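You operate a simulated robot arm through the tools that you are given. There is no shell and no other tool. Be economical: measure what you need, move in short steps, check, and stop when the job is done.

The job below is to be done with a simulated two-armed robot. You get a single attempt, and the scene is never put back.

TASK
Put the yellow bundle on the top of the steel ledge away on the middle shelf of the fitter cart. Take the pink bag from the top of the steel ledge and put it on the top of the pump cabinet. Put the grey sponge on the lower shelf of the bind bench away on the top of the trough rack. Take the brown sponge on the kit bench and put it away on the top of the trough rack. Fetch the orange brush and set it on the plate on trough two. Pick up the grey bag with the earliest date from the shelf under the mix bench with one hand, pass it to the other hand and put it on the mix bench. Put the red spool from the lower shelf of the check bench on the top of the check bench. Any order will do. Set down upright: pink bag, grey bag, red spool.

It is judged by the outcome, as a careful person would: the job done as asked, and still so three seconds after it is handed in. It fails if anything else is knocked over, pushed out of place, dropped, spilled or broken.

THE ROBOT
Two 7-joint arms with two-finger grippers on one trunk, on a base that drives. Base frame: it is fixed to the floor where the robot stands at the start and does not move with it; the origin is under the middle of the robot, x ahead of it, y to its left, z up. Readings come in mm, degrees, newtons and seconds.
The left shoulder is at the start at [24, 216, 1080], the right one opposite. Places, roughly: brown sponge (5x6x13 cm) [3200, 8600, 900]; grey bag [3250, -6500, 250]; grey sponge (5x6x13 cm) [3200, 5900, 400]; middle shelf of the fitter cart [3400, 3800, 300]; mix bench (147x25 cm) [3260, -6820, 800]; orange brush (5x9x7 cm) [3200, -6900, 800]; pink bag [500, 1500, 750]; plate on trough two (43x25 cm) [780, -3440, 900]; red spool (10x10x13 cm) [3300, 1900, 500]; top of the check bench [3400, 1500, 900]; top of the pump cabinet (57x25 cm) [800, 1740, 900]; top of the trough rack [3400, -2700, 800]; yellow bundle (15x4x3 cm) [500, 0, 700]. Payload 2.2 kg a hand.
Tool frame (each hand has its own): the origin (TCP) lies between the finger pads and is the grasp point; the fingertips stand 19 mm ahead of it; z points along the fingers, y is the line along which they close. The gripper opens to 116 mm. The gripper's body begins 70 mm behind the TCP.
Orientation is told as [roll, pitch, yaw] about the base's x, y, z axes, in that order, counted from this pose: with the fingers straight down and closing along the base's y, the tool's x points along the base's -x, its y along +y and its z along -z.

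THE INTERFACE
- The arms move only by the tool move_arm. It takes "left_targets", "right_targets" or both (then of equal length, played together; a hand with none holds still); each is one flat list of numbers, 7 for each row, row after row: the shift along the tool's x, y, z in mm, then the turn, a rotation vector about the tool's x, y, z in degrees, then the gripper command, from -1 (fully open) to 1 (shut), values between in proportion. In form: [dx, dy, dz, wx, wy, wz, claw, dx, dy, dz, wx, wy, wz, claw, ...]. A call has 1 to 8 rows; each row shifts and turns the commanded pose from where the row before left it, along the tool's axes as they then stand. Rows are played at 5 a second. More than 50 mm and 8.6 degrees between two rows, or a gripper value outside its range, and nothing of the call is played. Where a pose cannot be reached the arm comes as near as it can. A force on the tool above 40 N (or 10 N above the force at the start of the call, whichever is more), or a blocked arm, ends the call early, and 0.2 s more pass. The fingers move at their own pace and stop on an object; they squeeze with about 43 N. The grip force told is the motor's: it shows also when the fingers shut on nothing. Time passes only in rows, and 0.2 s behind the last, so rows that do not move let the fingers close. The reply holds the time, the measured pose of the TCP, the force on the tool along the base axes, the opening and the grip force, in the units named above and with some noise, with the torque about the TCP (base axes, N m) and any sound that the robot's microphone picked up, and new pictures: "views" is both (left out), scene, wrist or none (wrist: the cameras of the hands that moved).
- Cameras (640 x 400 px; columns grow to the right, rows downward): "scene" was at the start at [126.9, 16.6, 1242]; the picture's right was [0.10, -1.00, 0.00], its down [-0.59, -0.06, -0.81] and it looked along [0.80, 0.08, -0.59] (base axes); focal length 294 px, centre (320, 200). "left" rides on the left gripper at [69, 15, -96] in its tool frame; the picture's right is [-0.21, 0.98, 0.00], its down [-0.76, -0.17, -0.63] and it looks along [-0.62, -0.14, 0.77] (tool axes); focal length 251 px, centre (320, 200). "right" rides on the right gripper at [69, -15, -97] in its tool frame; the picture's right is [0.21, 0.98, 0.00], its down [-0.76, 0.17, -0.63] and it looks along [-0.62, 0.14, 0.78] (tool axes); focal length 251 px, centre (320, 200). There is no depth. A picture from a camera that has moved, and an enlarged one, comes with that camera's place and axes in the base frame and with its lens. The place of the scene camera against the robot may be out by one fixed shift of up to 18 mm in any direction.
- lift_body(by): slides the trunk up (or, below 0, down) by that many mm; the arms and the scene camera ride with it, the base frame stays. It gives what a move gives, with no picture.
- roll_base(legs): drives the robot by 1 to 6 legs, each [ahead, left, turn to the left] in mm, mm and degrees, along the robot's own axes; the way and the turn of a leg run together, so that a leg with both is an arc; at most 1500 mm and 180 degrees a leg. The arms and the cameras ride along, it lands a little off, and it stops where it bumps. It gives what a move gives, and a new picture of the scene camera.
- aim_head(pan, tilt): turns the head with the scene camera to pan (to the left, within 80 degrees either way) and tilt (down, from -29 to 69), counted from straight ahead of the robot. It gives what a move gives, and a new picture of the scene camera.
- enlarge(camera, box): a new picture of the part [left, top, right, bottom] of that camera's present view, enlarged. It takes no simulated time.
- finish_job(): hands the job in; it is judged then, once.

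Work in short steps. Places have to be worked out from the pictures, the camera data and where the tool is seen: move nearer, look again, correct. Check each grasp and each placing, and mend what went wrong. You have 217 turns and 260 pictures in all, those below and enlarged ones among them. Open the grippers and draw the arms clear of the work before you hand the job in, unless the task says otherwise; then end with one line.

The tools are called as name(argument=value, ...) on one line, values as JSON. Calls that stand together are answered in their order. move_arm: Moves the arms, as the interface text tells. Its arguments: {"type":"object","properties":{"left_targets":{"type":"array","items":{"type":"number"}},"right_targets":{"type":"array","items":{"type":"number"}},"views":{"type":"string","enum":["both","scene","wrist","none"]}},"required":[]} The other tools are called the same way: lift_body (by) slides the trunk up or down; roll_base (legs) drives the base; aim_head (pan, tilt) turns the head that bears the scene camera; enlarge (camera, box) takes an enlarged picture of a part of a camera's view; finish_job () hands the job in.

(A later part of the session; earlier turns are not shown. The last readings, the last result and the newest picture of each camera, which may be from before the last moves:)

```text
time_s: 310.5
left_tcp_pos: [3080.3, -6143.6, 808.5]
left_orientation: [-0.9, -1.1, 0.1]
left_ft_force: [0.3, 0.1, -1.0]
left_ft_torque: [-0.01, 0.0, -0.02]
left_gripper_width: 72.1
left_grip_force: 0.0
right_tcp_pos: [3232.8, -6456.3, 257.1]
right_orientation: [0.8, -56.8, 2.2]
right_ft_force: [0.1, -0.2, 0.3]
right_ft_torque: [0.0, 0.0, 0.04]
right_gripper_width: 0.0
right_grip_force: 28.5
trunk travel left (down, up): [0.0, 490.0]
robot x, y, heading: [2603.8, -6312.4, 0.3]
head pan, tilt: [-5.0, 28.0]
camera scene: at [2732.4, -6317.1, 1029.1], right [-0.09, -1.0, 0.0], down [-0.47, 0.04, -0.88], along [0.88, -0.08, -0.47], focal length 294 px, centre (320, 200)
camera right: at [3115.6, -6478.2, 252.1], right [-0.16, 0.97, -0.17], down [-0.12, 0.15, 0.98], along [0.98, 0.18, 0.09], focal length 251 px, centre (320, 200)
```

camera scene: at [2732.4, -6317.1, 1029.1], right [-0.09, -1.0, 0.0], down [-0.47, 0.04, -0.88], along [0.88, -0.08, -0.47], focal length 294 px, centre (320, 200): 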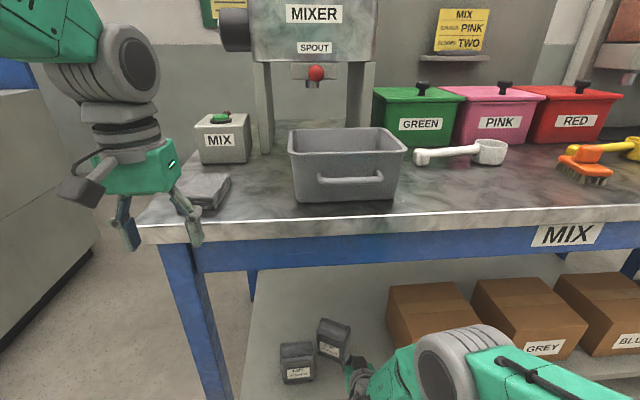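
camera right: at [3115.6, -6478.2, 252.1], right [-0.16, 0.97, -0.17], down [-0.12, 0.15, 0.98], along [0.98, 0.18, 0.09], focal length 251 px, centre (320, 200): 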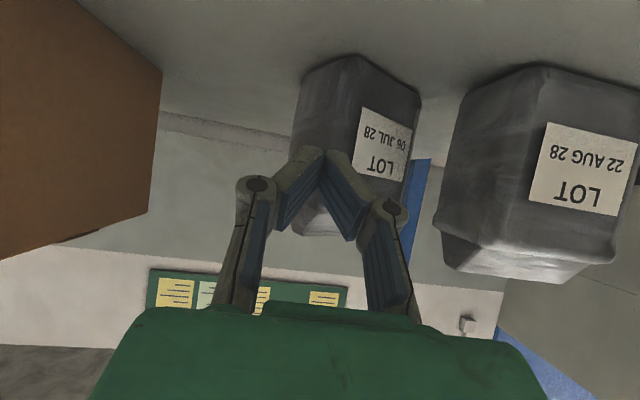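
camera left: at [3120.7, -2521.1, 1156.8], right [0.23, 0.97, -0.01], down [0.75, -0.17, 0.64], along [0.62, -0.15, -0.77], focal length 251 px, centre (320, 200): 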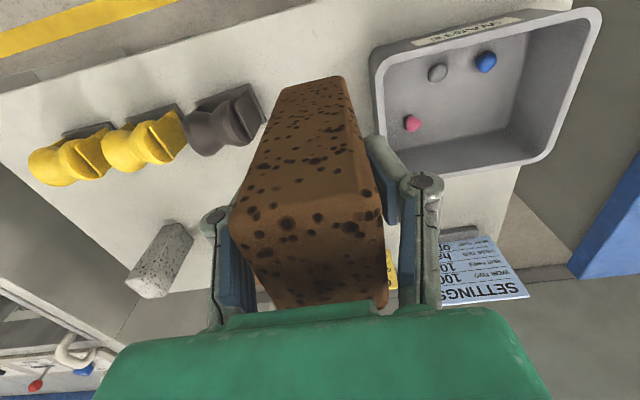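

The bag was ~30 mm further than judged; the fingers shut on its front edge and nudged it into a turned, still upright, stance. I open, back off and look again.

move_arm(right_targets=[22, 0, -33, 0, 0, 0, 1, 22, 0, -33, 0, 0, 0, 1, 11, 0, -16, 0, 0, 0, -0.8, 0, 0, 0, 0, 0, 0, -0.8], views="both")

enlarge(camera="scene", box=[240, 290, 400, 400])

```text
time_s: 311.5
left_tcp_pos: [3079.4, -6143.0, 808.5]
left_orientation: [-0.9, -1.2, 0.0]
left_ft_force: [0.2, -0.1, 1.2]
left_ft_torque: [0.01, 0.01, 0.01]
left_gripper_width: 72.0
left_grip_force: 0.1
right_tcp_pos: [3138.9, -6454.8, 256.1]
right_orientation: [-0.3, -56.7, 2.5]
right_ft_force: [-0.7, -1.1, -0.2]
right_ft_torque: [0.01, -0.01, 0.0]
right_gripper_width: 104.1
right_grip_force: 0.1
right hand out of reach, approached as far as the arm can: row 3
trunk travel left (down, up): [0.0, 490.0]
robot x, y, heading: [2602.0, -6315.6, 0.2]
head pan, tilt: [-5.0, 28.0]
camera scene: at [2732.2, -6317.0, 1029.1], right [-0.09, -1.0, 0.0], down [-0.47, 0.04, -0.88], along [0.88, -0.08, -0.47], focal length 294 px, centre (320, 200)
camera right: at [3020.4, -6476.6, 250.4], right [-0.16, 0.97, -0.18], down [-0.12, 0.16, 0.98], along [0.98, 0.18, 0.09], focal length 251 px, centre (320, 200)
```

scene: 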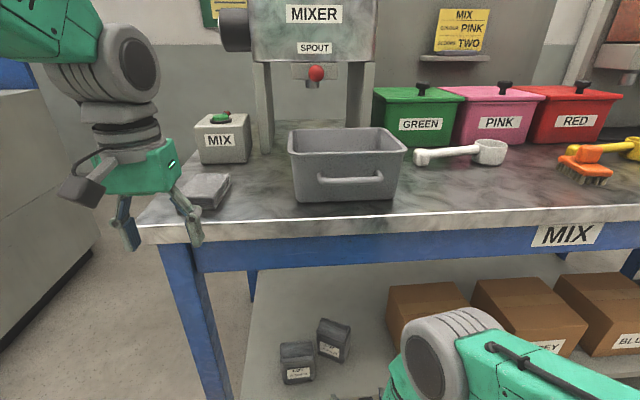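
right: 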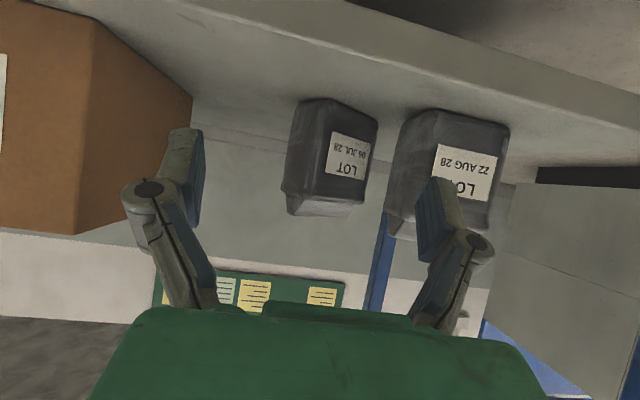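

```text
3.64 times, centred on (320, 345) of scene
camera zoom: at [2732.2, -6317.0, 1029.1], right [-0.09, -1.0, 0.0], down [-0.47, 0.04, -0.88], along [0.88, -0.08, -0.47], focal length 1069 px, centre (320, -327)
```

zoom: 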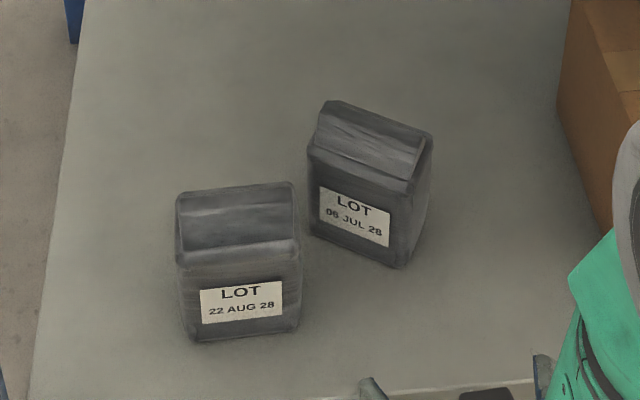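

The JUL bag is upright, turned ~27° (centre ≈[3319, −6413], shelf z≈177); the AUG bag hasn't moved. I'll approach from the right with the hand yawed ~60° and grip across its 57 mm depth. First the yaw in free space.

move_arm(right_targets=[0, 0, 0, -6.7, 0, -4.4, -0.8, 0, 0, 0, -6.7, 0, -4.4, -0.8, 0, 0, 0, -6.7, 0, -4.4, -0.8, 0, 0, 0, -6.7, 0, -4.4, -0.8, 0, 0, 0, -6.7, 0, -4.4, -0.8, 0, 0, 0, -6.7, 0, -4.4, -0.8, 0, 0, 0, -6.7, 0, -4.4, -0.8, 0, 0, 0, 0, 0, 0, -0.8], views="both")

```text
time_s: 313.3
left_tcp_pos: [3080.2, -6143.8, 809.3]
left_orientation: [-0.8, -1.2, 0.1]
left_ft_force: [-0.5, -1.0, 0.4]
left_ft_torque: [0.01, 0.03, 0.01]
left_gripper_width: 71.7
left_grip_force: 0.0
right_tcp_pos: [3157.8, -6323.9, 183.5]
right_orientation: [-14.1, -53.3, 45.7]
right_ft_force: [-0.5, 0.1, 0.2]
right_ft_torque: [-0.03, -0.01, -0.01]
right_gripper_width: 104.2
right_grip_force: 0.1
right hand out of reach, approached as far as the arm can: row 1, 2, 3, 4, 5, 6, 7
trunk travel left (down, up): [0.0, 490.0]
robot x, y, heading: [2602.3, -6316.9, 0.1]
head pan, tilt: [-5.0, 28.0]
camera scene: at [2731.9, -6317.9, 1029.2], right [-0.09, -1.0, 0.0], down [-0.47, 0.04, -0.88], along [0.88, -0.08, -0.47], focal length 294 px, centre (320, 200)
camera right: at [3067.6, -6404.7, 185.3], right [-0.63, 0.71, -0.31], down [-0.23, 0.21, 0.95], along [0.74, 0.67, 0.03], focal length 251 px, centre (320, 200)
```

scene: 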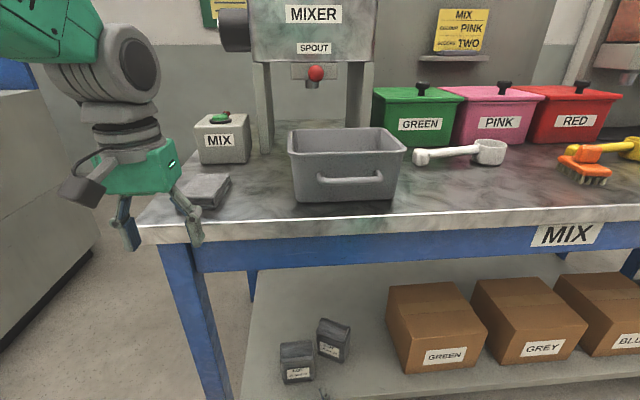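
right: 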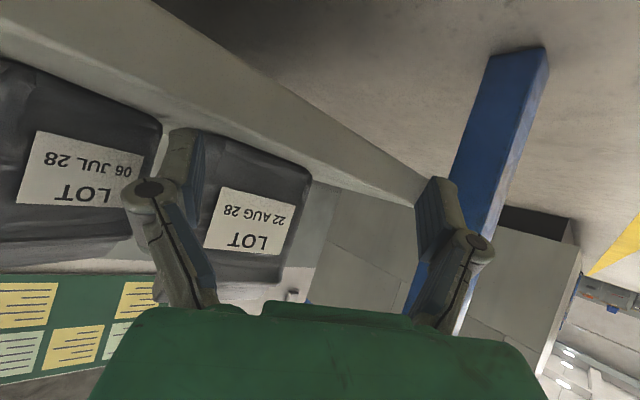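

That yaw drove the wrist to a limit and the hand drifted. I back the base out to free space first.

roll_base(legs=[[-280, 0, 0]])

move_arm(right_targets=[-36, 0, -24, 0, 0, 0, -0.8, -36, 0, -24, 0, 0, 0, -0.8, -36, 0, -24, 0, 0, 0, -0.8, 0, 0, 0, 0, 0, 0, -0.8], views="both")

```text
time_s: 315.3
left_tcp_pos: [2789.9, -6142.1, 808.5]
left_orientation: [-0.9, -1.3, 0.2]
left_ft_force: [-0.3, 0.7, -0.3]
left_ft_torque: [-0.01, -0.04, 0.0]
left_gripper_width: 72.1
left_grip_force: 0.1
right_tcp_pos: [2863.3, -6322.9, 179.4]
right_orientation: [-13.8, -53.0, 45.6]
right_ft_force: [0.3, 0.0, -0.2]
right_ft_torque: [0.0, 0.02, -0.01]
right_gripper_width: 104.5
right_grip_force: 0.0
trunk travel left (down, up): [0.0, 490.0]
robot x, y, heading: [2314.9, -6317.5, 0.1]
head pan, tilt: [-5.0, 28.0]
camera scene: at [2442.5, -6317.1, 1029.3], right [-0.08, -1.0, 0.0], down [-0.47, 0.04, -0.88], along [0.88, -0.07, -0.47], focal length 294 px, centre (320, 200)
```

scene: 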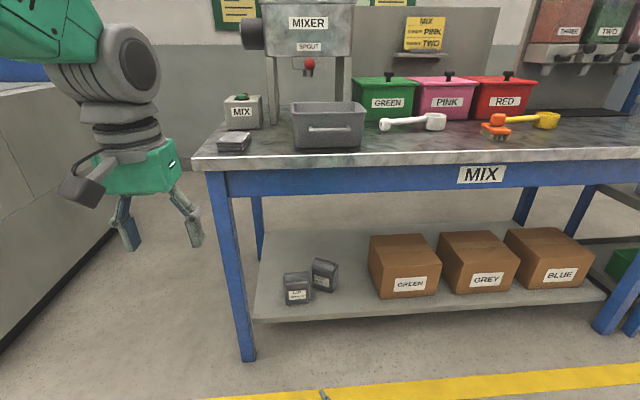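

```text
time_s: 316.5
left_tcp_pos: [2786.0, -6141.0, 812.4]
left_orientation: [-0.8, -1.6, 0.3]
left_ft_force: [0.1, -1.1, -0.3]
left_ft_torque: [-0.04, -0.04, 0.01]
left_gripper_width: 72.0
left_grip_force: 0.0
right_tcp_pos: [2925.3, -6312.4, 231.3]
right_orientation: [-16.8, -51.8, 46.3]
right_ft_force: [0.1, 0.6, 0.1]
right_ft_torque: [-0.01, 0.02, 0.01]
right_gripper_width: 104.4
right_grip_force: 0.1
right hand out of reach, approached as far as the arm can: row 1, 2, 3
trunk travel left (down, up): [0.0, 490.0]
robot x, y, heading: [2316.1, -6318.7, 0.3]
head pan, tilt: [-5.0, 28.0]
stopped in row 4 (right hand): the arm was blocked; the commanded pose is now the measured one
camera scene: at [2442.8, -6317.0, 1029.2], right [-0.08, -1.0, 0.0], down [-0.47, 0.04, -0.88], along [0.88, -0.07, -0.47], focal length 294 px, centre (320, 200)
camera right: at [2834.3, -6390.1, 236.4], right [-0.61, 0.71, -0.34], down [-0.23, 0.26, 0.94], along [0.76, 0.66, 0.0], focal length 251 px, centre (320, 200)
```

scene: 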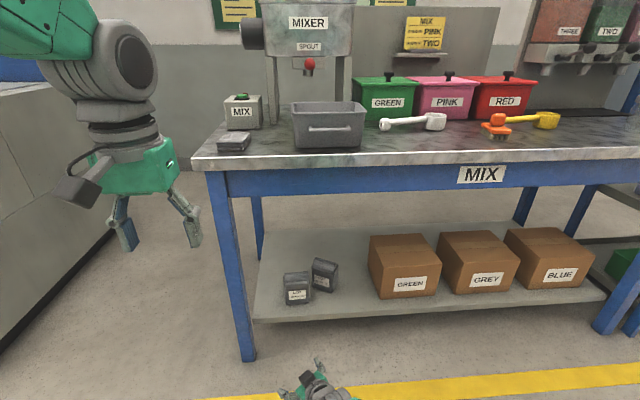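
right: 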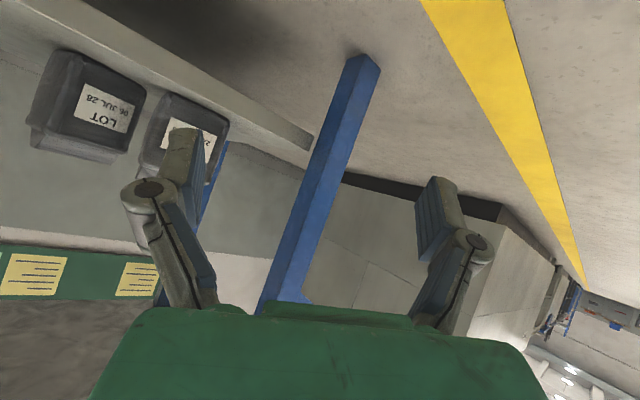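

The arm is jammed at a limit; I undo the yaw to recover a comfortable posture.

move_arm(right_targets=[0, 0, 0, 6.7, 0, 4.4, -0.8, 0, 0, 0, 6.7, 0, 4.4, -0.8, 0, 0, 0, 6.7, 0, 4.4, -0.8, 0, 0, 0, 6.7, 0, 4.4, -0.8, 0, 0, 0, 6.7, 0, 4.4, -0.8, 0, 0, 0, 5, 0, 3, -0.8, 0, 0, 0, 0, 0, 0, -0.8], views="none")

```text
time_s: 318.3
left_tcp_pos: [2782.6, -6141.3, 812.9]
left_orientation: [-0.9, -1.7, 0.4]
left_ft_force: [-0.7, 0.4, 0.4]
left_ft_torque: [-0.02, -0.05, 0.0]
left_gripper_width: 72.0
left_grip_force: 0.2
right_tcp_pos: [2939.0, -6474.4, 248.1]
right_orientation: [-30.8, -59.2, 11.7]
right_ft_force: [-0.1, 0.5, -0.1]
right_ft_torque: [-0.01, 0.0, -0.04]
right_gripper_width: 104.5
right_grip_force: 0.1
right hand out of reach, approached as far as the arm can: row 2, 3, 4, 5, 6
trunk travel left (down, up): [0.0, 490.0]
robot x, y, heading: [2314.9, -6318.7, 0.3]
head pan, tilt: [-5.0, 28.0]
stopped in row 7 (right hand): the arm was blocked; the commanded pose is now the measured one
```

The forearm may be fouling the robot's own base at this low height. I raise the trunk to free it and look.

lift_body(by=250)

aim_head(pan=-15, tilt=60)

```text
time_s: 320.9
left_tcp_pos: [2783.7, -6142.3, 1062.8]
left_orientation: [-0.9, -1.7, 0.4]
left_ft_force: [-0.3, -0.5, -0.6]
left_ft_torque: [0.02, 0.06, 0.02]
left_gripper_width: 72.0
left_grip_force: 0.1
right_tcp_pos: [2935.1, -6476.0, 494.8]
right_orientation: [-31.0, -58.9, 11.8]
right_ft_force: [0.1, -0.4, 1.0]
right_ft_torque: [-0.01, -0.02, -0.01]
right_gripper_width: 104.3
right_grip_force: 0.0
trunk travel left (down, up): [-250.0, 240.0]
robot x, y, heading: [2313.6, -6316.8, 0.4]
head pan, tilt: [-5.0, 28.0]
```

```text
time_s: 321.9
left_tcp_pos: [2783.6, -6142.0, 1062.9]
left_orientation: [-0.8, -1.6, 0.3]
left_ft_force: [-1.3, 0.0, -1.0]
left_ft_torque: [-0.01, 0.01, 0.03]
left_gripper_width: 72.0
left_grip_force: 0.1
right_tcp_pos: [2936.7, -6475.7, 495.3]
right_orientation: [-31.0, -58.9, 11.8]
right_ft_force: [0.7, -0.3, 0.7]
right_ft_torque: [0.0, -0.05, -0.03]
right_gripper_width: 104.5
right_grip_force: 0.1
trunk travel left (down, up): [-250.0, 240.0]
robot x, y, heading: [2313.3, -6320.8, 0.5]
head pan, tilt: [-15.0, 60.0]
camera scene: at [2417.6, -6326.6, 1234.1], right [-0.25, -0.97, 0.0], down [-0.84, 0.22, -0.5], along [0.48, -0.13, -0.87], focal length 294 px, centre (320, 200)
```

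scene: 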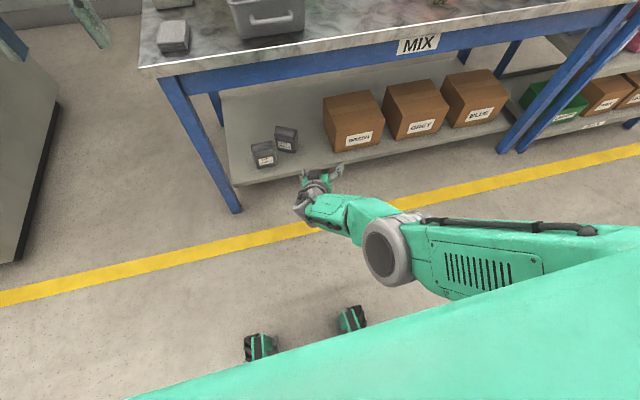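

I restore the hand's orientation (roll to 0, pitch toward −45).

move_arm(right_targets=[0, 0, 0, -7.8, 0, 0, -0.8, 0, 0, 0, -7.8, 0, 0, -0.8, 0, 0, 0, -7.8, 0, 0, -0.8, 0, 0, 0, -7.6, 0, 0, -0.8, 0, 0, 0, 0, 7, 0, -0.8, 0, 0, 0, 0, 7, 0, -0.8, 0, 0, 0, 0, 0, 0, -0.8], views="none")

```text
time_s: 323.5
left_tcp_pos: [2784.4, -6140.6, 1061.9]
left_orientation: [-0.8, -1.7, 0.4]
left_ft_force: [0.4, 0.4, -0.5]
left_ft_torque: [0.0, -0.04, 0.04]
left_gripper_width: 72.0
left_grip_force: 0.1
right_tcp_pos: [2962.4, -6452.1, 462.0]
right_orientation: [0.2, -46.0, 11.7]
right_ft_force: [0.1, -0.1, -0.2]
right_ft_torque: [-0.01, 0.01, -0.01]
right_gripper_width: 104.3
right_grip_force: 0.0
right hand out of reach, approached as far as the arm can: row 1, 2, 3, 4, 5
trunk travel left (down, up): [-250.0, 240.0]
robot x, y, heading: [2316.7, -6319.1, 0.2]
head pan, tilt: [-15.0, 60.0]
```

Recovered. I bring the hand closer in and test a yaw to ~36° there.

move_arm(right_targets=[31, 0, -32, 0, 0, 0, -0.8, 31, 0, -32, 0, 0, 0, -0.8, 31, 0, -32, 0, 0, 0, -0.8, 31, 0, -32, 0, 0, 0, -0.8, 0, 0, 0, -5.8, 0, -5.5, -0.8, 0, 0, 0, -5.8, 0, -5.5, -0.8, 0, 0, 0, -5.8, 0, -5.5, -0.8, 0, 0, 0, 0, 0, 0, -0.8], views="none")

```text
time_s: 325.3
left_tcp_pos: [2784.7, -6142.2, 1062.6]
left_orientation: [-0.8, -1.7, 0.3]
left_ft_force: [0.1, -0.2, -0.2]
left_ft_torque: [-0.01, 0.02, 0.03]
left_gripper_width: 71.7
left_grip_force: 0.1
right_tcp_pos: [2824.6, -6379.0, 375.9]
right_orientation: [-8.0, -43.0, 36.3]
right_ft_force: [0.2, 0.3, -0.6]
right_ft_torque: [0.01, 0.01, 0.02]
right_gripper_width: 104.4
right_grip_force: 0.1
right hand out of reach, approached as far as the arm can: row 1, 2, 3, 4, 5, 6, 7
trunk travel left (down, up): [-250.0, 240.0]
robot x, y, heading: [2314.6, -6317.4, 0.1]
head pan, tilt: [-15.0, 60.0]
```

The issue is plain reach: the hand is too far below the shoulder. I raise the hand 180 mm first.

move_arm(right_targets=[-31, 0, -33, 0, 0, 0, -0.8, -31, 0, -33, 0, 0, 0, -0.8, -31, 0, -33, 0, 0, 0, -0.8, -31, 0, -33, 0, 0, 0, -0.8, 0, 0, 0, 0, 0, 0, -0.8], views="none")

```text
time_s: 326.5
left_tcp_pos: [2784.2, -6142.1, 1062.6]
left_orientation: [-0.9, -1.7, 0.4]
left_ft_force: [-0.2, 0.1, -0.2]
left_ft_torque: [0.0, 0.02, 0.0]
left_gripper_width: 72.0
left_grip_force: 0.0
right_tcp_pos: [2900.8, -6333.0, 443.5]
right_orientation: [-8.5, -42.8, 36.3]
right_ft_force: [0.2, 0.1, 0.3]
right_ft_torque: [-0.01, 0.01, 0.0]
right_gripper_width: 104.5
right_grip_force: 0.1
right hand out of reach, approached as far as the arm can: row 1, 2, 3, 4
trunk travel left (down, up): [-250.0, 240.0]
robot x, y, heading: [2315.2, -6319.7, 0.4]
head pan, tilt: [-15.0, 60.0]
```

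Undo the yaw while moving up, to get back to the known-good posture.

move_arm(right_targets=[-15, -10, -16, 5.8, 0, 5.5, -0.8, -15, -10, -16, 5.8, 0, 5.5, -0.8, -15, -10, -16, 5.8, 0, 5.5, -0.8, -15, -10, -16, 5.8, 0, 5.5, -0.8, -31, -10, -33, 0, 0, 0, -0.8, -31, 0, -33, 0, 0, 0, -0.8, -31, 0, -33, 0, 0, 0, -0.8, 0, 0, 0, 0, 0, 0, -0.8], views="none")

```text
time_s: 328.5
left_tcp_pos: [2780.8, -6142.1, 1064.8]
left_orientation: [-0.9, -2.0, 0.3]
left_ft_force: [0.1, 0.3, 0.4]
left_ft_torque: [-0.01, -0.02, -0.02]
left_gripper_width: 71.8
left_grip_force: 0.1
right_tcp_pos: [2988.7, -6403.9, 533.0]
right_orientation: [-15.4, -46.2, 8.7]
right_ft_force: [1.1, -0.1, -0.5]
right_ft_torque: [0.02, -0.03, 0.0]
right_gripper_width: 104.4
right_grip_force: 0.0
right hand out of reach, approached as far as the arm can: row 1, 2, 3, 4, 5, 6, 7
trunk travel left (down, up): [-250.0, 240.0]
robot x, y, heading: [2312.3, -6316.4, 0.4]
head pan, tilt: [-15.0, 60.0]
stopped in row 8 (right hand): the arm was blocked; the commanded pose is now the measured one
```

aim_head(pan=-30, tilt=50)

```text
time_s: 329.3
left_tcp_pos: [2780.3, -6141.3, 1064.5]
left_orientation: [-0.8, -1.8, 0.3]
left_ft_force: [0.2, 0.0, -0.8]
left_ft_torque: [0.01, 0.03, -0.01]
left_gripper_width: 72.1
left_grip_force: 0.2
right_tcp_pos: [2987.2, -6403.6, 531.4]
right_orientation: [-15.3, -46.2, 8.8]
right_ft_force: [0.6, -0.2, 0.6]
right_ft_torque: [0.0, -0.01, 0.0]
right_gripper_width: 104.3
right_grip_force: 0.2
trunk travel left (down, up): [-250.0, 240.0]
robot x, y, heading: [2311.2, -6315.2, 0.7]
head pan, tilt: [-30.0, 50.0]
camera scene: at [2420.4, -6347.4, 1246.5], right [-0.5, -0.87, 0.0], down [-0.67, 0.38, -0.64], along [0.55, -0.32, -0.77], focal length 294 px, centre (320, 200)
```

scene: 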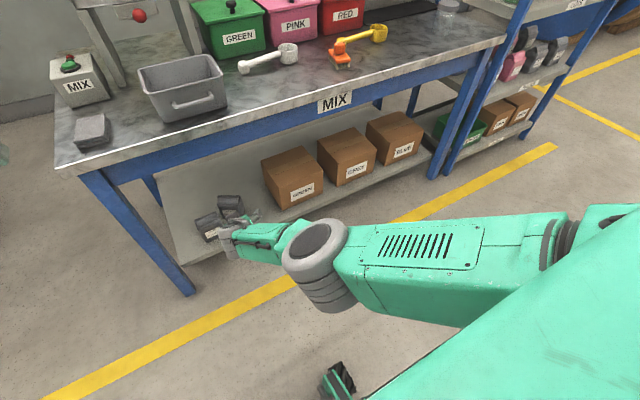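

The elbow is locked straight. I pull the hand straight toward the shoulder (mostly along −z of the tool) to bend it again.

move_arm(right_targets=[2, -13, -43, 0, 0, 0, -0.8, 2, -13, -43, 0, 0, 0, -0.8, 2, -13, -43, 0, 0, 0, -0.8, 2, -13, -43, 0, 0, 0, -0.8, 2, -13, -43, 0, 0, 0, -0.8, 2, -13, -43, 0, 0, 0, -0.8], views="none")

```text
time_s: 330.9
left_tcp_pos: [2776.8, -6140.8, 1066.2]
left_orientation: [-0.9, -2.1, 0.3]
left_ft_force: [-0.2, -0.2, 0.6]
left_ft_torque: [0.01, 0.01, 0.01]
left_gripper_width: 71.9
left_grip_force: 0.0
right_tcp_pos: [2991.7, -6429.2, 538.0]
right_orientation: [-19.6, -46.3, 8.5]
right_ft_force: [0.0, -0.1, -0.4]
right_ft_torque: [0.03, 0.01, -0.01]
right_gripper_width: 104.4
right_grip_force: 0.1
right hand out of reach, approached as far as the arm can: row 1, 2, 3, 4, 5, 6
trunk travel left (down, up): [-250.0, 240.0]
robot x, y, heading: [2314.7, -6318.5, 0.3]
head pan, tilt: [-30.0, 50.0]
stopped in row 6 (right hand): the arm was blocked; the commanded pose is now the measured one
```

Still stuck; likely a wrist limit. I rotate the tool toward vertical, which should relax it.

move_arm(right_targets=[0, 0, 0, -6, 5, 0, -0.8, 0, 0, 0, -6, 5, 0, -0.8, 0, 0, 0, -6, 5, 0, -0.8, 0, 0, 0, 0, 8, 0, -0.8, 0, 0, 0, 0, 8, 0, -0.8, 0, 0, 0, 0, 8, 0, -0.8, 0, 0, 0, 0, 0, 0, -0.8], views="scene")

```text
time_s: 332.5
left_tcp_pos: [2777.9, -6141.6, 1064.6]
left_orientation: [-0.9, -2.0, 0.3]
left_ft_force: [-0.3, -0.2, -0.6]
left_ft_torque: [-0.02, -0.01, -0.02]
left_gripper_width: 72.1
left_grip_force: 0.1
right_tcp_pos: [2951.8, -6438.0, 550.9]
right_orientation: [1.1, -7.3, 5.9]
right_ft_force: [0.5, -0.3, 0.2]
right_ft_torque: [0.0, 0.0, 0.0]
right_gripper_width: 104.3
right_grip_force: 0.1
right hand out of reach, approached as far as the arm can: row 1, 2, 4, 5, 6
trunk travel left (down, up): [-250.0, 240.0]
robot x, y, heading: [2314.1, -6318.1, 0.3]
head pan, tilt: [-30.0, 50.0]
camera scene: at [2420.8, -6347.8, 1246.5], right [-0.5, -0.87, 0.0], down [-0.67, 0.38, -0.64], along [0.55, -0.32, -0.77], focal length 294 px, centre (320, 200)
```

scene: 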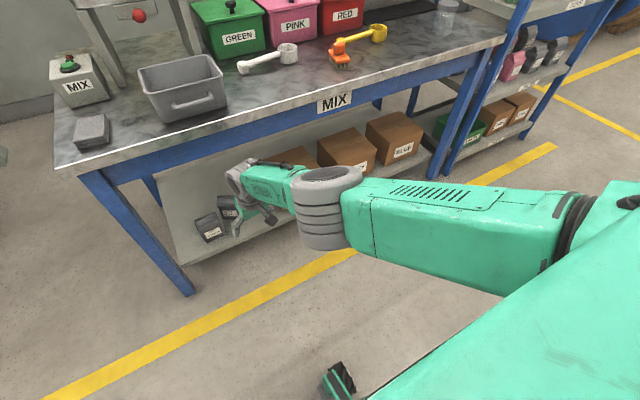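

The tool is vertical now. I try lifting and drawing back.

move_arm(right_targets=[20, 0, -40, 0, 3, 2, -0.8, 20, 0, -40, 0, 3, 2, -0.8, 20, 0, -40, 0, 0, 2, -0.8, 20, 0, -40, 0, 0, 0, -0.8, 20, 0, -40, 0, 0, 0, -0.8, 20, 0, -40, 0, 0, 0, -0.8], views="scene")

```text
time_s: 333.9
left_tcp_pos: [2776.3, -6150.7, 1067.9]
left_orientation: [-0.5, -2.2, 0.3]
left_ft_force: [-0.9, -0.5, 0.8]
left_ft_torque: [0.04, -0.01, 0.02]
left_gripper_width: 71.7
left_grip_force: 0.0
right_tcp_pos: [2819.1, -6455.3, 788.8]
right_orientation: [1.6, -1.2, -0.3]
right_ft_force: [0.5, -0.6, 0.1]
right_ft_torque: [0.04, 0.0, 0.02]
right_gripper_width: 104.3
right_grip_force: 0.0
right hand out of reach, approached as far as the arm can: row 1
trunk travel left (down, up): [-250.0, 240.0]
robot x, y, heading: [2315.0, -6317.8, 0.2]
head pan, tilt: [-30.0, 50.0]
camera scene: at [2418.1, -6355.5, 1246.6], right [-0.5, -0.87, 0.0], down [-0.67, 0.38, -0.64], along [0.56, -0.32, -0.77], focal length 294 px, centre (320, 200)
```

scene: 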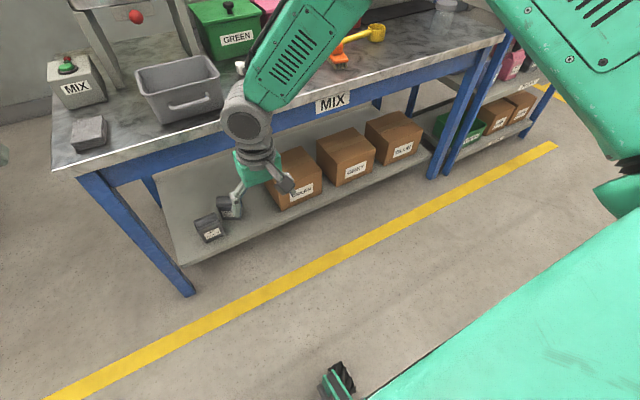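

The arm is back in a normal posture. Plan: keep the straight-ahead hand posture that worked, but turn the whole base ~38° to face the bag squarely. I lower the trunk, and set both arms: left back and up, right tilting forward.

lift_body(by=-250)

move_arm(left_targets=[40, 0, -30, 0, 0, 0, -0.24, 40, 0, -30, 0, 0, 0, -0.24, 40, 0, -30, 0, 0, 0, -0.24, 0, 0, -30, 0, 0, 0, -0.24, 0, 0, -30, 0, 0, 0, -0.24, 0, 0, 0, 0, 0, 0, -0.24, 0, 0, 0, 0, 0, 0, -0.24, 0, 0, 0, 0, 0, 0, -0.24], right_targets=[30, 0, 10, 0, -8, 0, -0.8, 30, 0, 10, 0, -8, 0, -0.8, 30, 0, 10, 0, -8, 0, -0.8, 0, 0, 0, 0, -8, 0, -0.8, 0, 0, 0, 0, -8, 0, -0.8, 0, 0, 0, 0, -8, 0, -0.8, 0, 0, 0, 0, -7, 0, -0.8, 0, 0, 0, 0, 0, 0, -0.8], views="none")

```text
time_s: 336.4
left_tcp_pos: [2777.9, -6143.1, 816.7]
left_orientation: [-0.7, -2.0, 0.3]
left_ft_force: [-0.3, 0.0, 0.0]
left_ft_torque: [-0.05, 0.01, 0.0]
left_gripper_width: 72.0
left_grip_force: 0.0
right_tcp_pos: [2819.7, -6448.8, 538.7]
right_orientation: [1.5, -1.2, 0.0]
right_ft_force: [1.2, 0.6, 0.5]
right_ft_torque: [-0.01, -0.01, -0.02]
right_gripper_width: 104.2
right_grip_force: 0.1
trunk travel left (down, up): [0.0, 490.0]
robot x, y, heading: [2312.7, -6316.1, 0.3]
head pan, tilt: [-30.0, 50.0]
```

```text
time_s: 338.2
left_tcp_pos: [2650.6, -6142.4, 960.7]
left_orientation: [-0.6, -2.0, 0.2]
left_ft_force: [-0.4, -0.8, -0.1]
left_ft_torque: [-0.04, -0.01, 0.0]
left_gripper_width: 71.9
left_grip_force: 0.1
right_tcp_pos: [2759.6, -6431.9, 506.3]
right_orientation: [9.3, -46.7, -5.8]
right_ft_force: [0.3, -0.3, 0.3]
right_ft_torque: [0.01, -0.01, 0.03]
right_gripper_width: 104.4
right_grip_force: 0.1
right hand out of reach, approached as far as the arm can: row 2, 3
trunk travel left (down, up): [0.0, 490.0]
robot x, y, heading: [2311.7, -6316.2, 0.1]
head pan, tilt: [-30.0, 50.0]
```

move_arm(right_targets=[33, -4, 31, 1.8, -2, -1, -0.8, 34, -4, 30, 1.8, -2, -1, -0.8, 34, -4, 29, 1.8, -2, -1, -0.8, 35, -4, 28, 1.8, -2, -1, -0.8, 36, -4, 27, 1.8, -1, -1, -0.8, 0, 0, 0, 0, 0, 0, -0.8], views="none")

```text
time_s: 339.6
left_tcp_pos: [2651.1, -6138.5, 960.2]
left_orientation: [-0.9, -2.0, 0.2]
left_ft_force: [0.2, 0.2, 0.0]
left_ft_torque: [0.01, 0.01, 0.02]
left_gripper_width: 72.2
left_grip_force: 0.1
right_tcp_pos: [2765.4, -6443.3, 281.1]
right_orientation: [-5.8, -56.0, 1.9]
right_ft_force: [0.0, 0.0, 0.4]
right_ft_torque: [0.01, -0.03, -0.03]
right_gripper_width: 104.4
right_grip_force: 0.0
trunk travel left (down, up): [0.0, 490.0]
robot x, y, heading: [2314.4, -6319.1, 0.3]
head pan, tilt: [-30.0, 50.0]
```

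Good posture without limits. Now I drive: right 367, ahead 370, then turn left 38°.

roll_base(legs=[[0, -367, 0], [370, 0, 0], [0, 0, 38]])

aim_head(pan=0, tilt=42)

```text
time_s: 345.7
left_tcp_pos: [2832.6, -6330.4, 960.5]
left_orientation: [-0.9, -1.9, 38.8]
left_ft_force: [0.8, 0.4, -0.1]
left_ft_torque: [0.02, 0.01, 0.01]
left_gripper_width: 71.7
left_grip_force: 0.0
right_tcp_pos: [3111.7, -6497.9, 280.9]
right_orientation: [-5.7, -56.0, 40.4]
right_ft_force: [0.6, 0.0, 0.6]
right_ft_torque: [0.0, 0.01, 0.0]
right_gripper_width: 104.3
right_grip_force: 0.0
trunk travel left (down, up): [0.0, 490.0]
robot x, y, heading: [2679.4, -6682.5, 38.8]
head pan, tilt: [-30.0, 50.0]
camera scene: at [2783.2, -6634.7, 996.7], right [0.15, -0.99, 0.0], down [-0.76, -0.12, -0.64], along [0.63, 0.1, -0.77], focal length 294 px, centre (320, 200)
```

scene: 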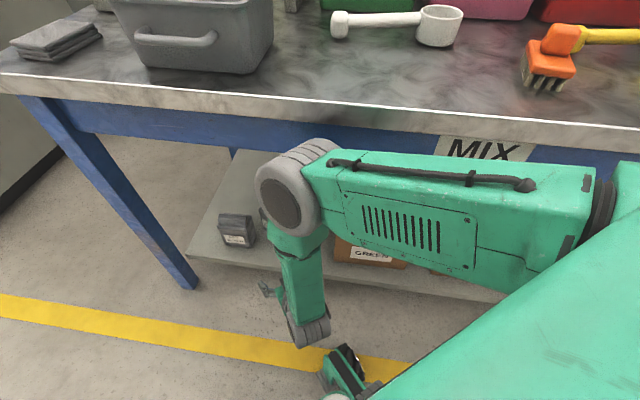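

```text
time_s: 346.6
left_tcp_pos: [2831.8, -6331.8, 961.2]
left_orientation: [-0.9, -2.3, 38.8]
left_ft_force: [-0.5, 0.4, 0.4]
left_ft_torque: [0.04, -0.02, 0.0]
left_gripper_width: 71.7
left_grip_force: 0.1
right_tcp_pos: [3110.5, -6497.7, 282.0]
right_orientation: [-5.8, -56.0, 40.3]
right_ft_force: [-0.9, -0.2, -0.2]
right_ft_torque: [-0.02, 0.0, 0.02]
right_gripper_width: 104.4
right_grip_force: 0.1
trunk travel left (down, up): [0.0, 490.0]
robot x, y, heading: [2678.0, -6678.1, 38.8]
head pan, tilt: [0.0, 42.0]
camera scene: at [2772.4, -6594.1, 1007.8], right [0.63, -0.78, 0.0], down [-0.52, -0.42, -0.74], along [0.58, 0.46, -0.67], focal length 294 px, centre (320, 200)
```

scene: 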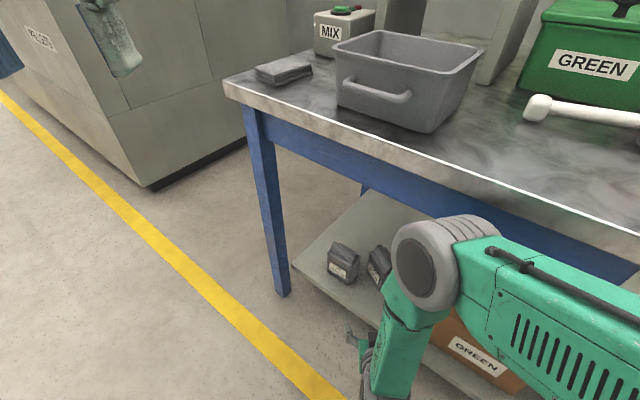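

I fix the small roll and take a wrist view of the bag from here.

move_arm(right_targets=[0, 0, 0, -5.8, 0, 0, -0.8, 0, 0, 0, 0, 0, 0, -0.8], views="wrist")

```text
time_s: 347.2
left_tcp_pos: [2830.5, -6331.4, 961.5]
left_orientation: [-0.9, -2.1, 38.7]
left_ft_force: [-0.3, 0.3, -0.2]
left_ft_torque: [-0.01, 0.02, 0.0]
left_gripper_width: 71.9
left_grip_force: 0.1
right_tcp_pos: [3112.0, -6497.7, 283.0]
right_orientation: [0.2, -56.0, 40.3]
right_ft_force: [0.3, 0.0, 0.0]
right_ft_torque: [0.05, -0.02, 0.0]
right_gripper_width: 104.3
right_grip_force: 0.2
trunk travel left (down, up): [0.0, 490.0]
robot x, y, heading: [2680.2, -6678.3, 38.7]
head pan, tilt: [0.0, 42.0]
camera right: at [3030.5, -6587.6, 278.3], right [-0.73, 0.67, -0.18], down [-0.19, 0.06, 0.98], along [0.66, 0.74, 0.08], focal length 251 px, centre (320, 200)
```

right: 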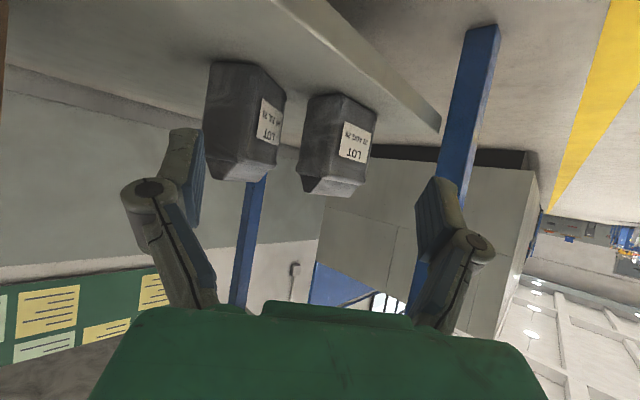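

The bag's centre from this view ≈[3317, −6426], face axis ~57°. I shift the base right 73 and ahead 60 (robot axes).

roll_base(legs=[[0, -73, 0], [60, 0, 0]])

move_arm(right_targets=[25, 0, 17, 0, 0, 0, -0.6, 0, 0, 0, 0, 0, 0, -0.6, 0, 0, 0, 0, 0, 0, -0.6], views="wrist")

```text
time_s: 348.2
left_tcp_pos: [2854.6, -6371.8, 962.8]
left_orientation: [-0.6, -2.3, 38.7]
left_ft_force: [0.0, -0.4, -0.7]
left_ft_torque: [-0.01, 0.01, 0.03]
left_gripper_width: 72.0
left_grip_force: 0.1
right_tcp_pos: [3121.4, -6534.3, 275.0]
right_orientation: [1.2, -55.0, 40.0]
right_ft_force: [-0.2, -0.3, -0.8]
right_ft_torque: [-0.01, -0.01, -0.01]
right_gripper_width: 104.4
right_grip_force: 0.0
trunk travel left (down, up): [0.0, 490.0]
robot x, y, heading: [2705.5, -6716.8, 38.8]
head pan, tilt: [0.0, 42.0]
stopped in leg 1: the robot was blocked; the commanded pose is now the measured one
camera scene: at [2800.7, -6625.5, 1006.6], right [0.63, -0.78, 0.0], down [-0.53, -0.42, -0.74], along [0.58, 0.46, -0.67], focal length 294 px, centre (320, 200)
```

scene: 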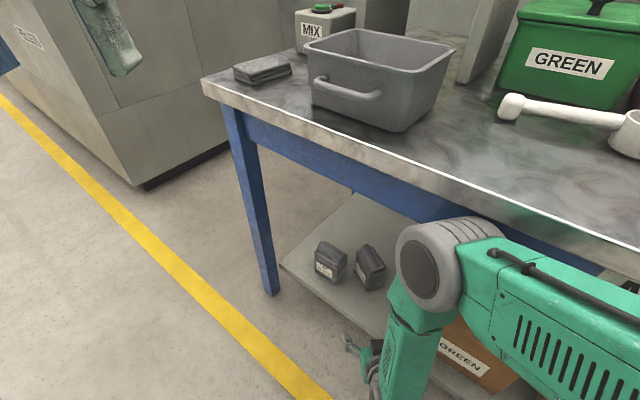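

```text
time_s: 349.0
left_tcp_pos: [2857.2, -6373.9, 964.2]
left_orientation: [-0.6, -2.4, 38.8]
left_ft_force: [-0.3, 0.6, 0.3]
left_ft_torque: [-0.01, -0.03, 0.0]
left_gripper_width: 72.1
left_grip_force: 0.1
right_tcp_pos: [3125.9, -6534.0, 248.5]
right_orientation: [1.2, -55.7, 40.1]
right_ft_force: [0.2, 0.1, 0.4]
right_ft_torque: [-0.02, -0.02, -0.01]
right_gripper_width: 92.5
right_grip_force: 0.0
trunk travel left (down, up): [0.0, 490.0]
robot x, y, heading: [2703.5, -6715.0, 38.4]
head pan, tilt: [0.0, 42.0]
camera right: at [3046.1, -6624.5, 245.9], right [-0.73, 0.66, -0.17], down [-0.17, 0.05, 0.98], along [0.66, 0.75, 0.07], focal length 251 px, centre (320, 200)
```

right: 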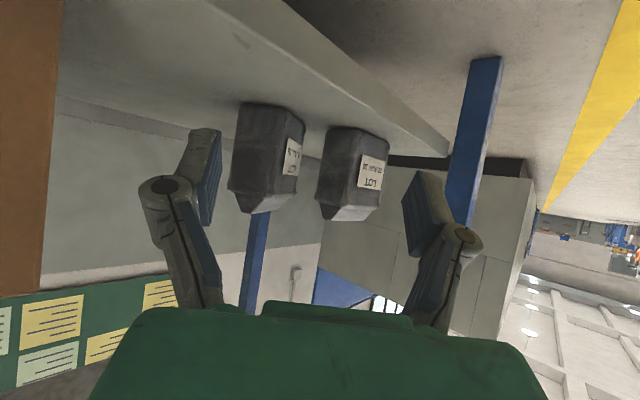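

The right elbow/shoulder bumped the bench in this heading. I back off, reduce the heading to ~27°, and will extend the arm in free space before driving in.

roll_base(legs=[[-100, 40, 0], [-330, 0, 0], [0, 0, -11]])

move_arm(right_targets=[-20, -2, 30, 0, 0, 0, -0.6, -20, -2, 30, 0, 0, 0, -0.6, -20, -2, 30, 0, 0, 0, -0.6, -20, -2, 30, 0, 0, 0, -0.6, -20, -2, 30, 0, 0, 0, -0.6, 0, 0, 0, 0, 0, 0, -0.6], views="wrist")

```text
time_s: 352.7
left_tcp_pos: [2553.8, -6642.9, 963.3]
left_orientation: [-0.9, -2.5, 28.0]
left_ft_force: [-1.0, -0.2, -0.8]
left_ft_torque: [-0.06, -0.04, -0.02]
left_gripper_width: 71.6
left_grip_force: 0.0
right_tcp_pos: [2790.2, -6852.7, 250.2]
right_orientation: [0.9, -55.6, 29.6]
right_ft_force: [-0.8, 0.1, -0.3]
right_ft_torque: [0.01, -0.03, -0.06]
right_gripper_width: 92.8
right_grip_force: 0.1
trunk travel left (down, up): [0.0, 490.0]
robot x, y, heading: [2345.6, -6952.5, 28.1]
head pan, tilt: [0.0, 42.0]
camera scene: at [2448.4, -6881.2, 1007.8], right [0.47, -0.88, 0.01], down [-0.59, -0.32, -0.74], along [0.66, 0.34, -0.67], focal length 294 px, centre (320, 200)
```

scene: 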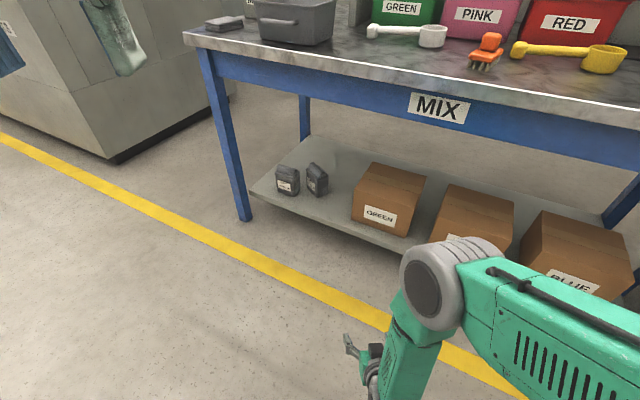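

```text
time_s: 354.1
left_tcp_pos: [2555.2, -6647.5, 964.8]
left_orientation: [-0.6, -2.5, 28.1]
left_ft_force: [0.4, 0.5, 0.1]
left_ft_torque: [-0.03, 0.0, -0.03]
left_gripper_width: 72.1
left_grip_force: 0.0
right_tcp_pos: [2952.0, -6775.0, 248.2]
right_orientation: [1.4, -55.6, 29.1]
right_ft_force: [0.6, 0.8, -0.2]
right_ft_torque: [-0.02, 0.03, 0.01]
right_gripper_width: 92.7
right_grip_force: 0.2
trunk travel left (down, up): [0.0, 490.0]
robot x, y, heading: [2346.1, -6951.4, 28.0]
head pan, tilt: [0.0, 42.0]
camera right: at [2857.3, -6848.9, 244.5], right [-0.6, 0.78, -0.16], down [-0.16, 0.08, 0.98], along [0.78, 0.62, 0.08], focal length 251 px, centre (320, 200)
```

right: 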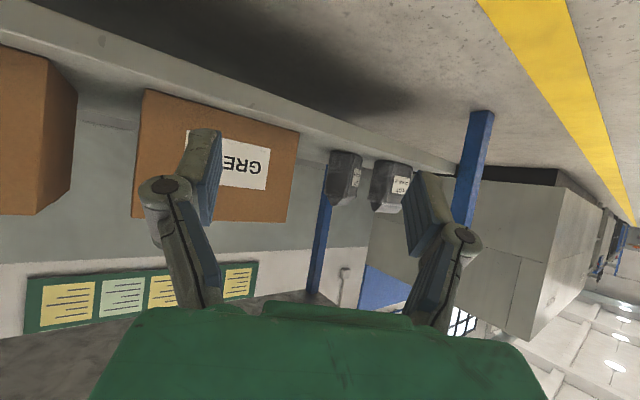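

Arm extended fine (rel 618). Now I shift left 136 and drive ahead 330 along the heading, then check.

roll_base(legs=[[0, 136, 0], [330, 0, 0]])

move_arm(right_targets=[16, 0, 11, 0, 0, 0, -0.7, 0, 0, 0, 0, 0, 0, -0.7, 0, 0, 0, 0, 0, 0, -0.7], views="wrist")

```text
time_s: 357.2
left_tcp_pos: [2774.7, -6364.6, 963.8]
left_orientation: [-1.1, -2.3, 28.1]
left_ft_force: [-0.5, 0.7, 0.4]
left_ft_torque: [-0.1, -0.05, 0.02]
left_gripper_width: 72.0
left_grip_force: 0.1
right_tcp_pos: [3172.0, -6497.1, 248.7]
right_orientation: [0.7, -55.7, 29.7]
right_ft_force: [0.0, 0.7, -0.3]
right_ft_torque: [-0.02, -0.01, -0.02]
right_gripper_width: 92.7
right_grip_force: 0.1
trunk travel left (down, up): [0.0, 490.0]
robot x, y, heading: [2566.4, -6676.8, 28.0]
head pan, tilt: [0.0, 42.0]
camera scene: at [2668.4, -6601.3, 1007.6], right [0.47, -0.88, 0.01], down [-0.59, -0.32, -0.74], along [0.66, 0.34, -0.67], focal length 294 px, centre (320, 200)
```

scene: 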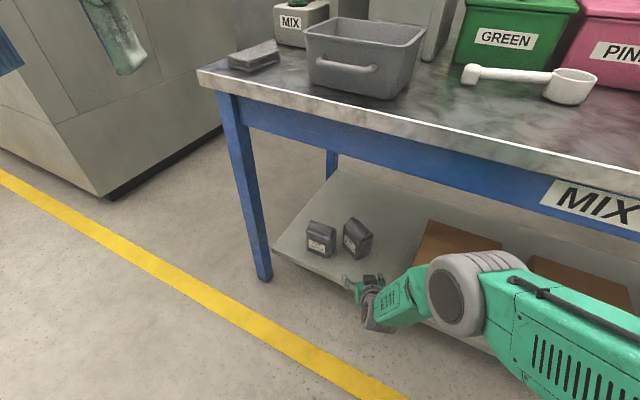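

```text
time_s: 358.0
left_tcp_pos: [2774.2, -6373.0, 966.7]
left_orientation: [-0.6, -2.6, 28.2]
left_ft_force: [-0.2, -0.5, 0.5]
left_ft_torque: [-0.03, 0.01, 0.01]
left_gripper_width: 72.0
left_grip_force: 0.1
right_tcp_pos: [3173.5, -6497.2, 229.1]
right_orientation: [1.7, -55.9, 29.0]
right_ft_force: [0.3, -0.3, 0.2]
right_ft_torque: [0.03, -0.02, 0.01]
right_gripper_width: 98.6
right_grip_force: 0.0
trunk travel left (down, up): [0.0, 490.0]
robot x, y, heading: [2566.4, -6676.1, 27.7]
head pan, tilt: [0.0, 42.0]
camera right: at [3078.5, -6571.3, 225.0], right [-0.6, 0.78, -0.16], down [-0.16, 0.08, 0.98], along [0.78, 0.62, 0.08], focal length 251 px, centre (320, 200)
```

right: 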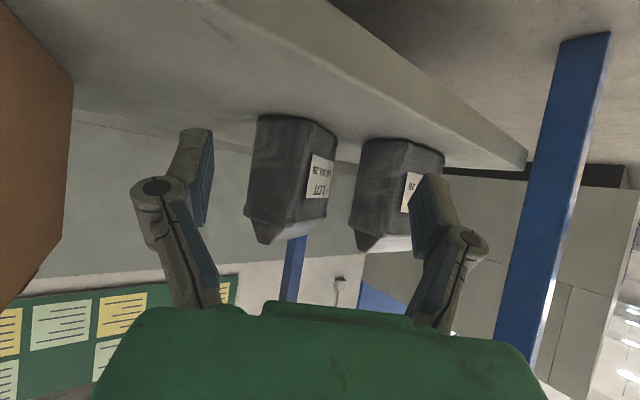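

Bag centre ≈[3323, −6421]. Forward 158 mm along the heading with opening ~108 mm puts it between the fingers.

move_arm(right_targets=[0, 0, 0, 0, 0, 0, -0.86], views="none")

roll_base(legs=[[120, 0, 0]])

move_arm(right_targets=[0, 0, 0, 0, 0, 0, -0.86, 0, 0, 0, 0, 0, 0, -0.86], views="wrist")

```text
time_s: 358.4
left_tcp_pos: [2776.4, -6376.9, 967.2]
left_orientation: [-0.4, -2.6, 28.1]
left_ft_force: [0.0, -0.6, -0.5]
left_ft_torque: [0.0, 0.01, -0.03]
left_gripper_width: 71.7
left_grip_force: 0.0
right_tcp_pos: [3172.9, -6499.6, 228.8]
right_orientation: [1.9, -55.9, 28.8]
right_ft_force: [-0.2, -0.9, 0.3]
right_ft_torque: [0.0, -0.02, -0.02]
right_gripper_width: 108.0
right_grip_force: 0.1
trunk travel left (down, up): [0.0, 490.0]
robot x, y, heading: [2563.2, -6674.9, 27.7]
head pan, tilt: [0.0, 42.0]
```

```text
time_s: 359.6
left_tcp_pos: [2888.2, -6319.7, 965.6]
left_orientation: [-0.3, -2.5, 27.8]
left_ft_force: [-0.3, -0.2, -0.2]
left_ft_torque: [0.0, 0.04, 0.01]
left_gripper_width: 71.8
left_grip_force: 0.0
right_tcp_pos: [3283.2, -6442.9, 228.3]
right_orientation: [1.9, -55.7, 28.6]
right_ft_force: [-0.4, -0.7, 0.2]
right_ft_torque: [0.0, -0.03, 0.01]
right_gripper_width: 107.9
right_grip_force: 0.0
trunk travel left (down, up): [0.0, 490.0]
robot x, y, heading: [2675.9, -6620.7, 28.1]
head pan, tilt: [0.0, 42.0]
camera scene: at [2782.9, -6554.1, 1007.6], right [0.47, -0.88, 0.0], down [-0.59, -0.31, -0.74], along [0.65, 0.35, -0.67], focal length 294 px, centre (320, 200)
```

scene: 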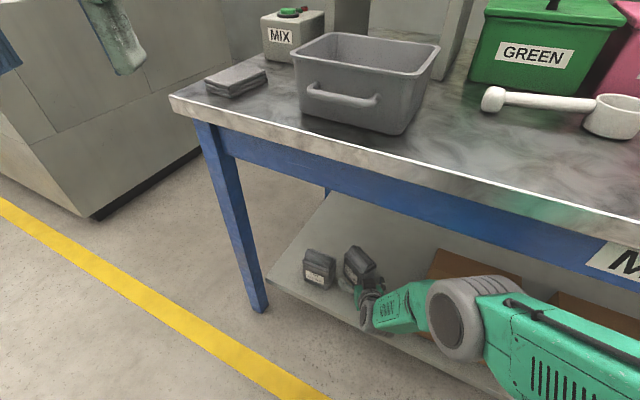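

```text
time_s: 360.2
left_tcp_pos: [2885.0, -6319.1, 966.5]
left_orientation: [-0.5, -2.6, 27.9]
left_ft_force: [0.2, -0.2, -0.2]
left_ft_torque: [-0.03, 0.0, 0.01]
left_gripper_width: 72.0
left_grip_force: 0.1
right_tcp_pos: [3282.8, -6442.8, 229.7]
right_orientation: [1.9, -56.0, 28.8]
right_ft_force: [-0.6, -0.2, 0.6]
right_ft_torque: [-0.01, 0.0, 0.0]
right_gripper_width: 107.8
right_grip_force: 0.0
trunk travel left (down, up): [0.0, 490.0]
robot x, y, heading: [2669.0, -6620.9, 27.7]
head pan, tilt: [0.0, 42.0]
camera right: at [3187.7, -6517.0, 225.5], right [-0.6, 0.79, -0.16], down [-0.16, 0.08, 0.98], along [0.79, 0.61, 0.08], focal length 251 px, centre (320, 200)
```

right: 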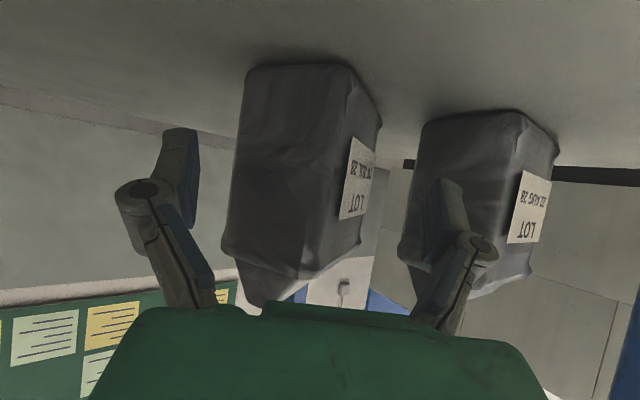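

Refined: bag centre ≈[3302, −6435], width axis ~60°. I try an extra 8° hand yaw, and inch ahead 12 mm.

move_arm(right_targets=[0, 0, 0, -6.6, 0, -4.5, -0.9, -6, 0, 10, 0, 0, 0, -0.9, 0, 0, 0, 0, 0, 0, -0.9], views="wrist")

```text
time_s: 361.0
left_tcp_pos: [2884.0, -6320.2, 967.2]
left_orientation: [-0.4, -2.7, 27.9]
left_ft_force: [-0.5, 0.4, 0.2]
left_ft_torque: [0.0, -0.04, 0.01]
left_gripper_width: 72.0
left_grip_force: 0.1
right_tcp_pos: [3291.5, -6435.3, 229.6]
right_orientation: [1.7, -56.3, 36.8]
right_ft_force: [0.6, -0.4, 0.0]
right_ft_torque: [-0.02, 0.01, -0.02]
right_gripper_width: 110.2
right_grip_force: 0.0
trunk travel left (down, up): [0.0, 490.0]
robot x, y, heading: [2675.6, -6622.8, 28.1]
head pan, tilt: [0.0, 42.0]
camera right: at [3207.4, -6522.9, 224.5], right [-0.7, 0.7, -0.16], down [-0.17, 0.05, 0.98], along [0.69, 0.72, 0.08], focal length 251 px, centre (320, 200)
```

right: 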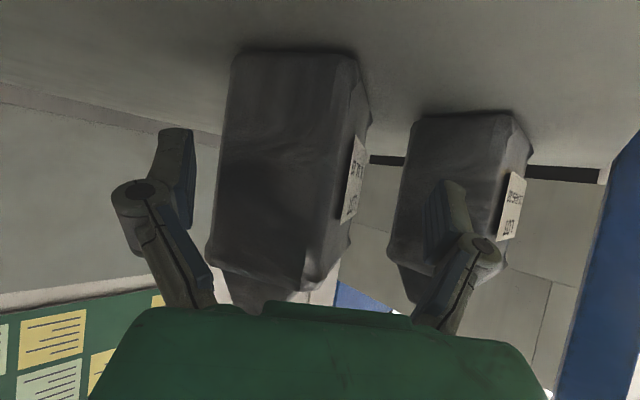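

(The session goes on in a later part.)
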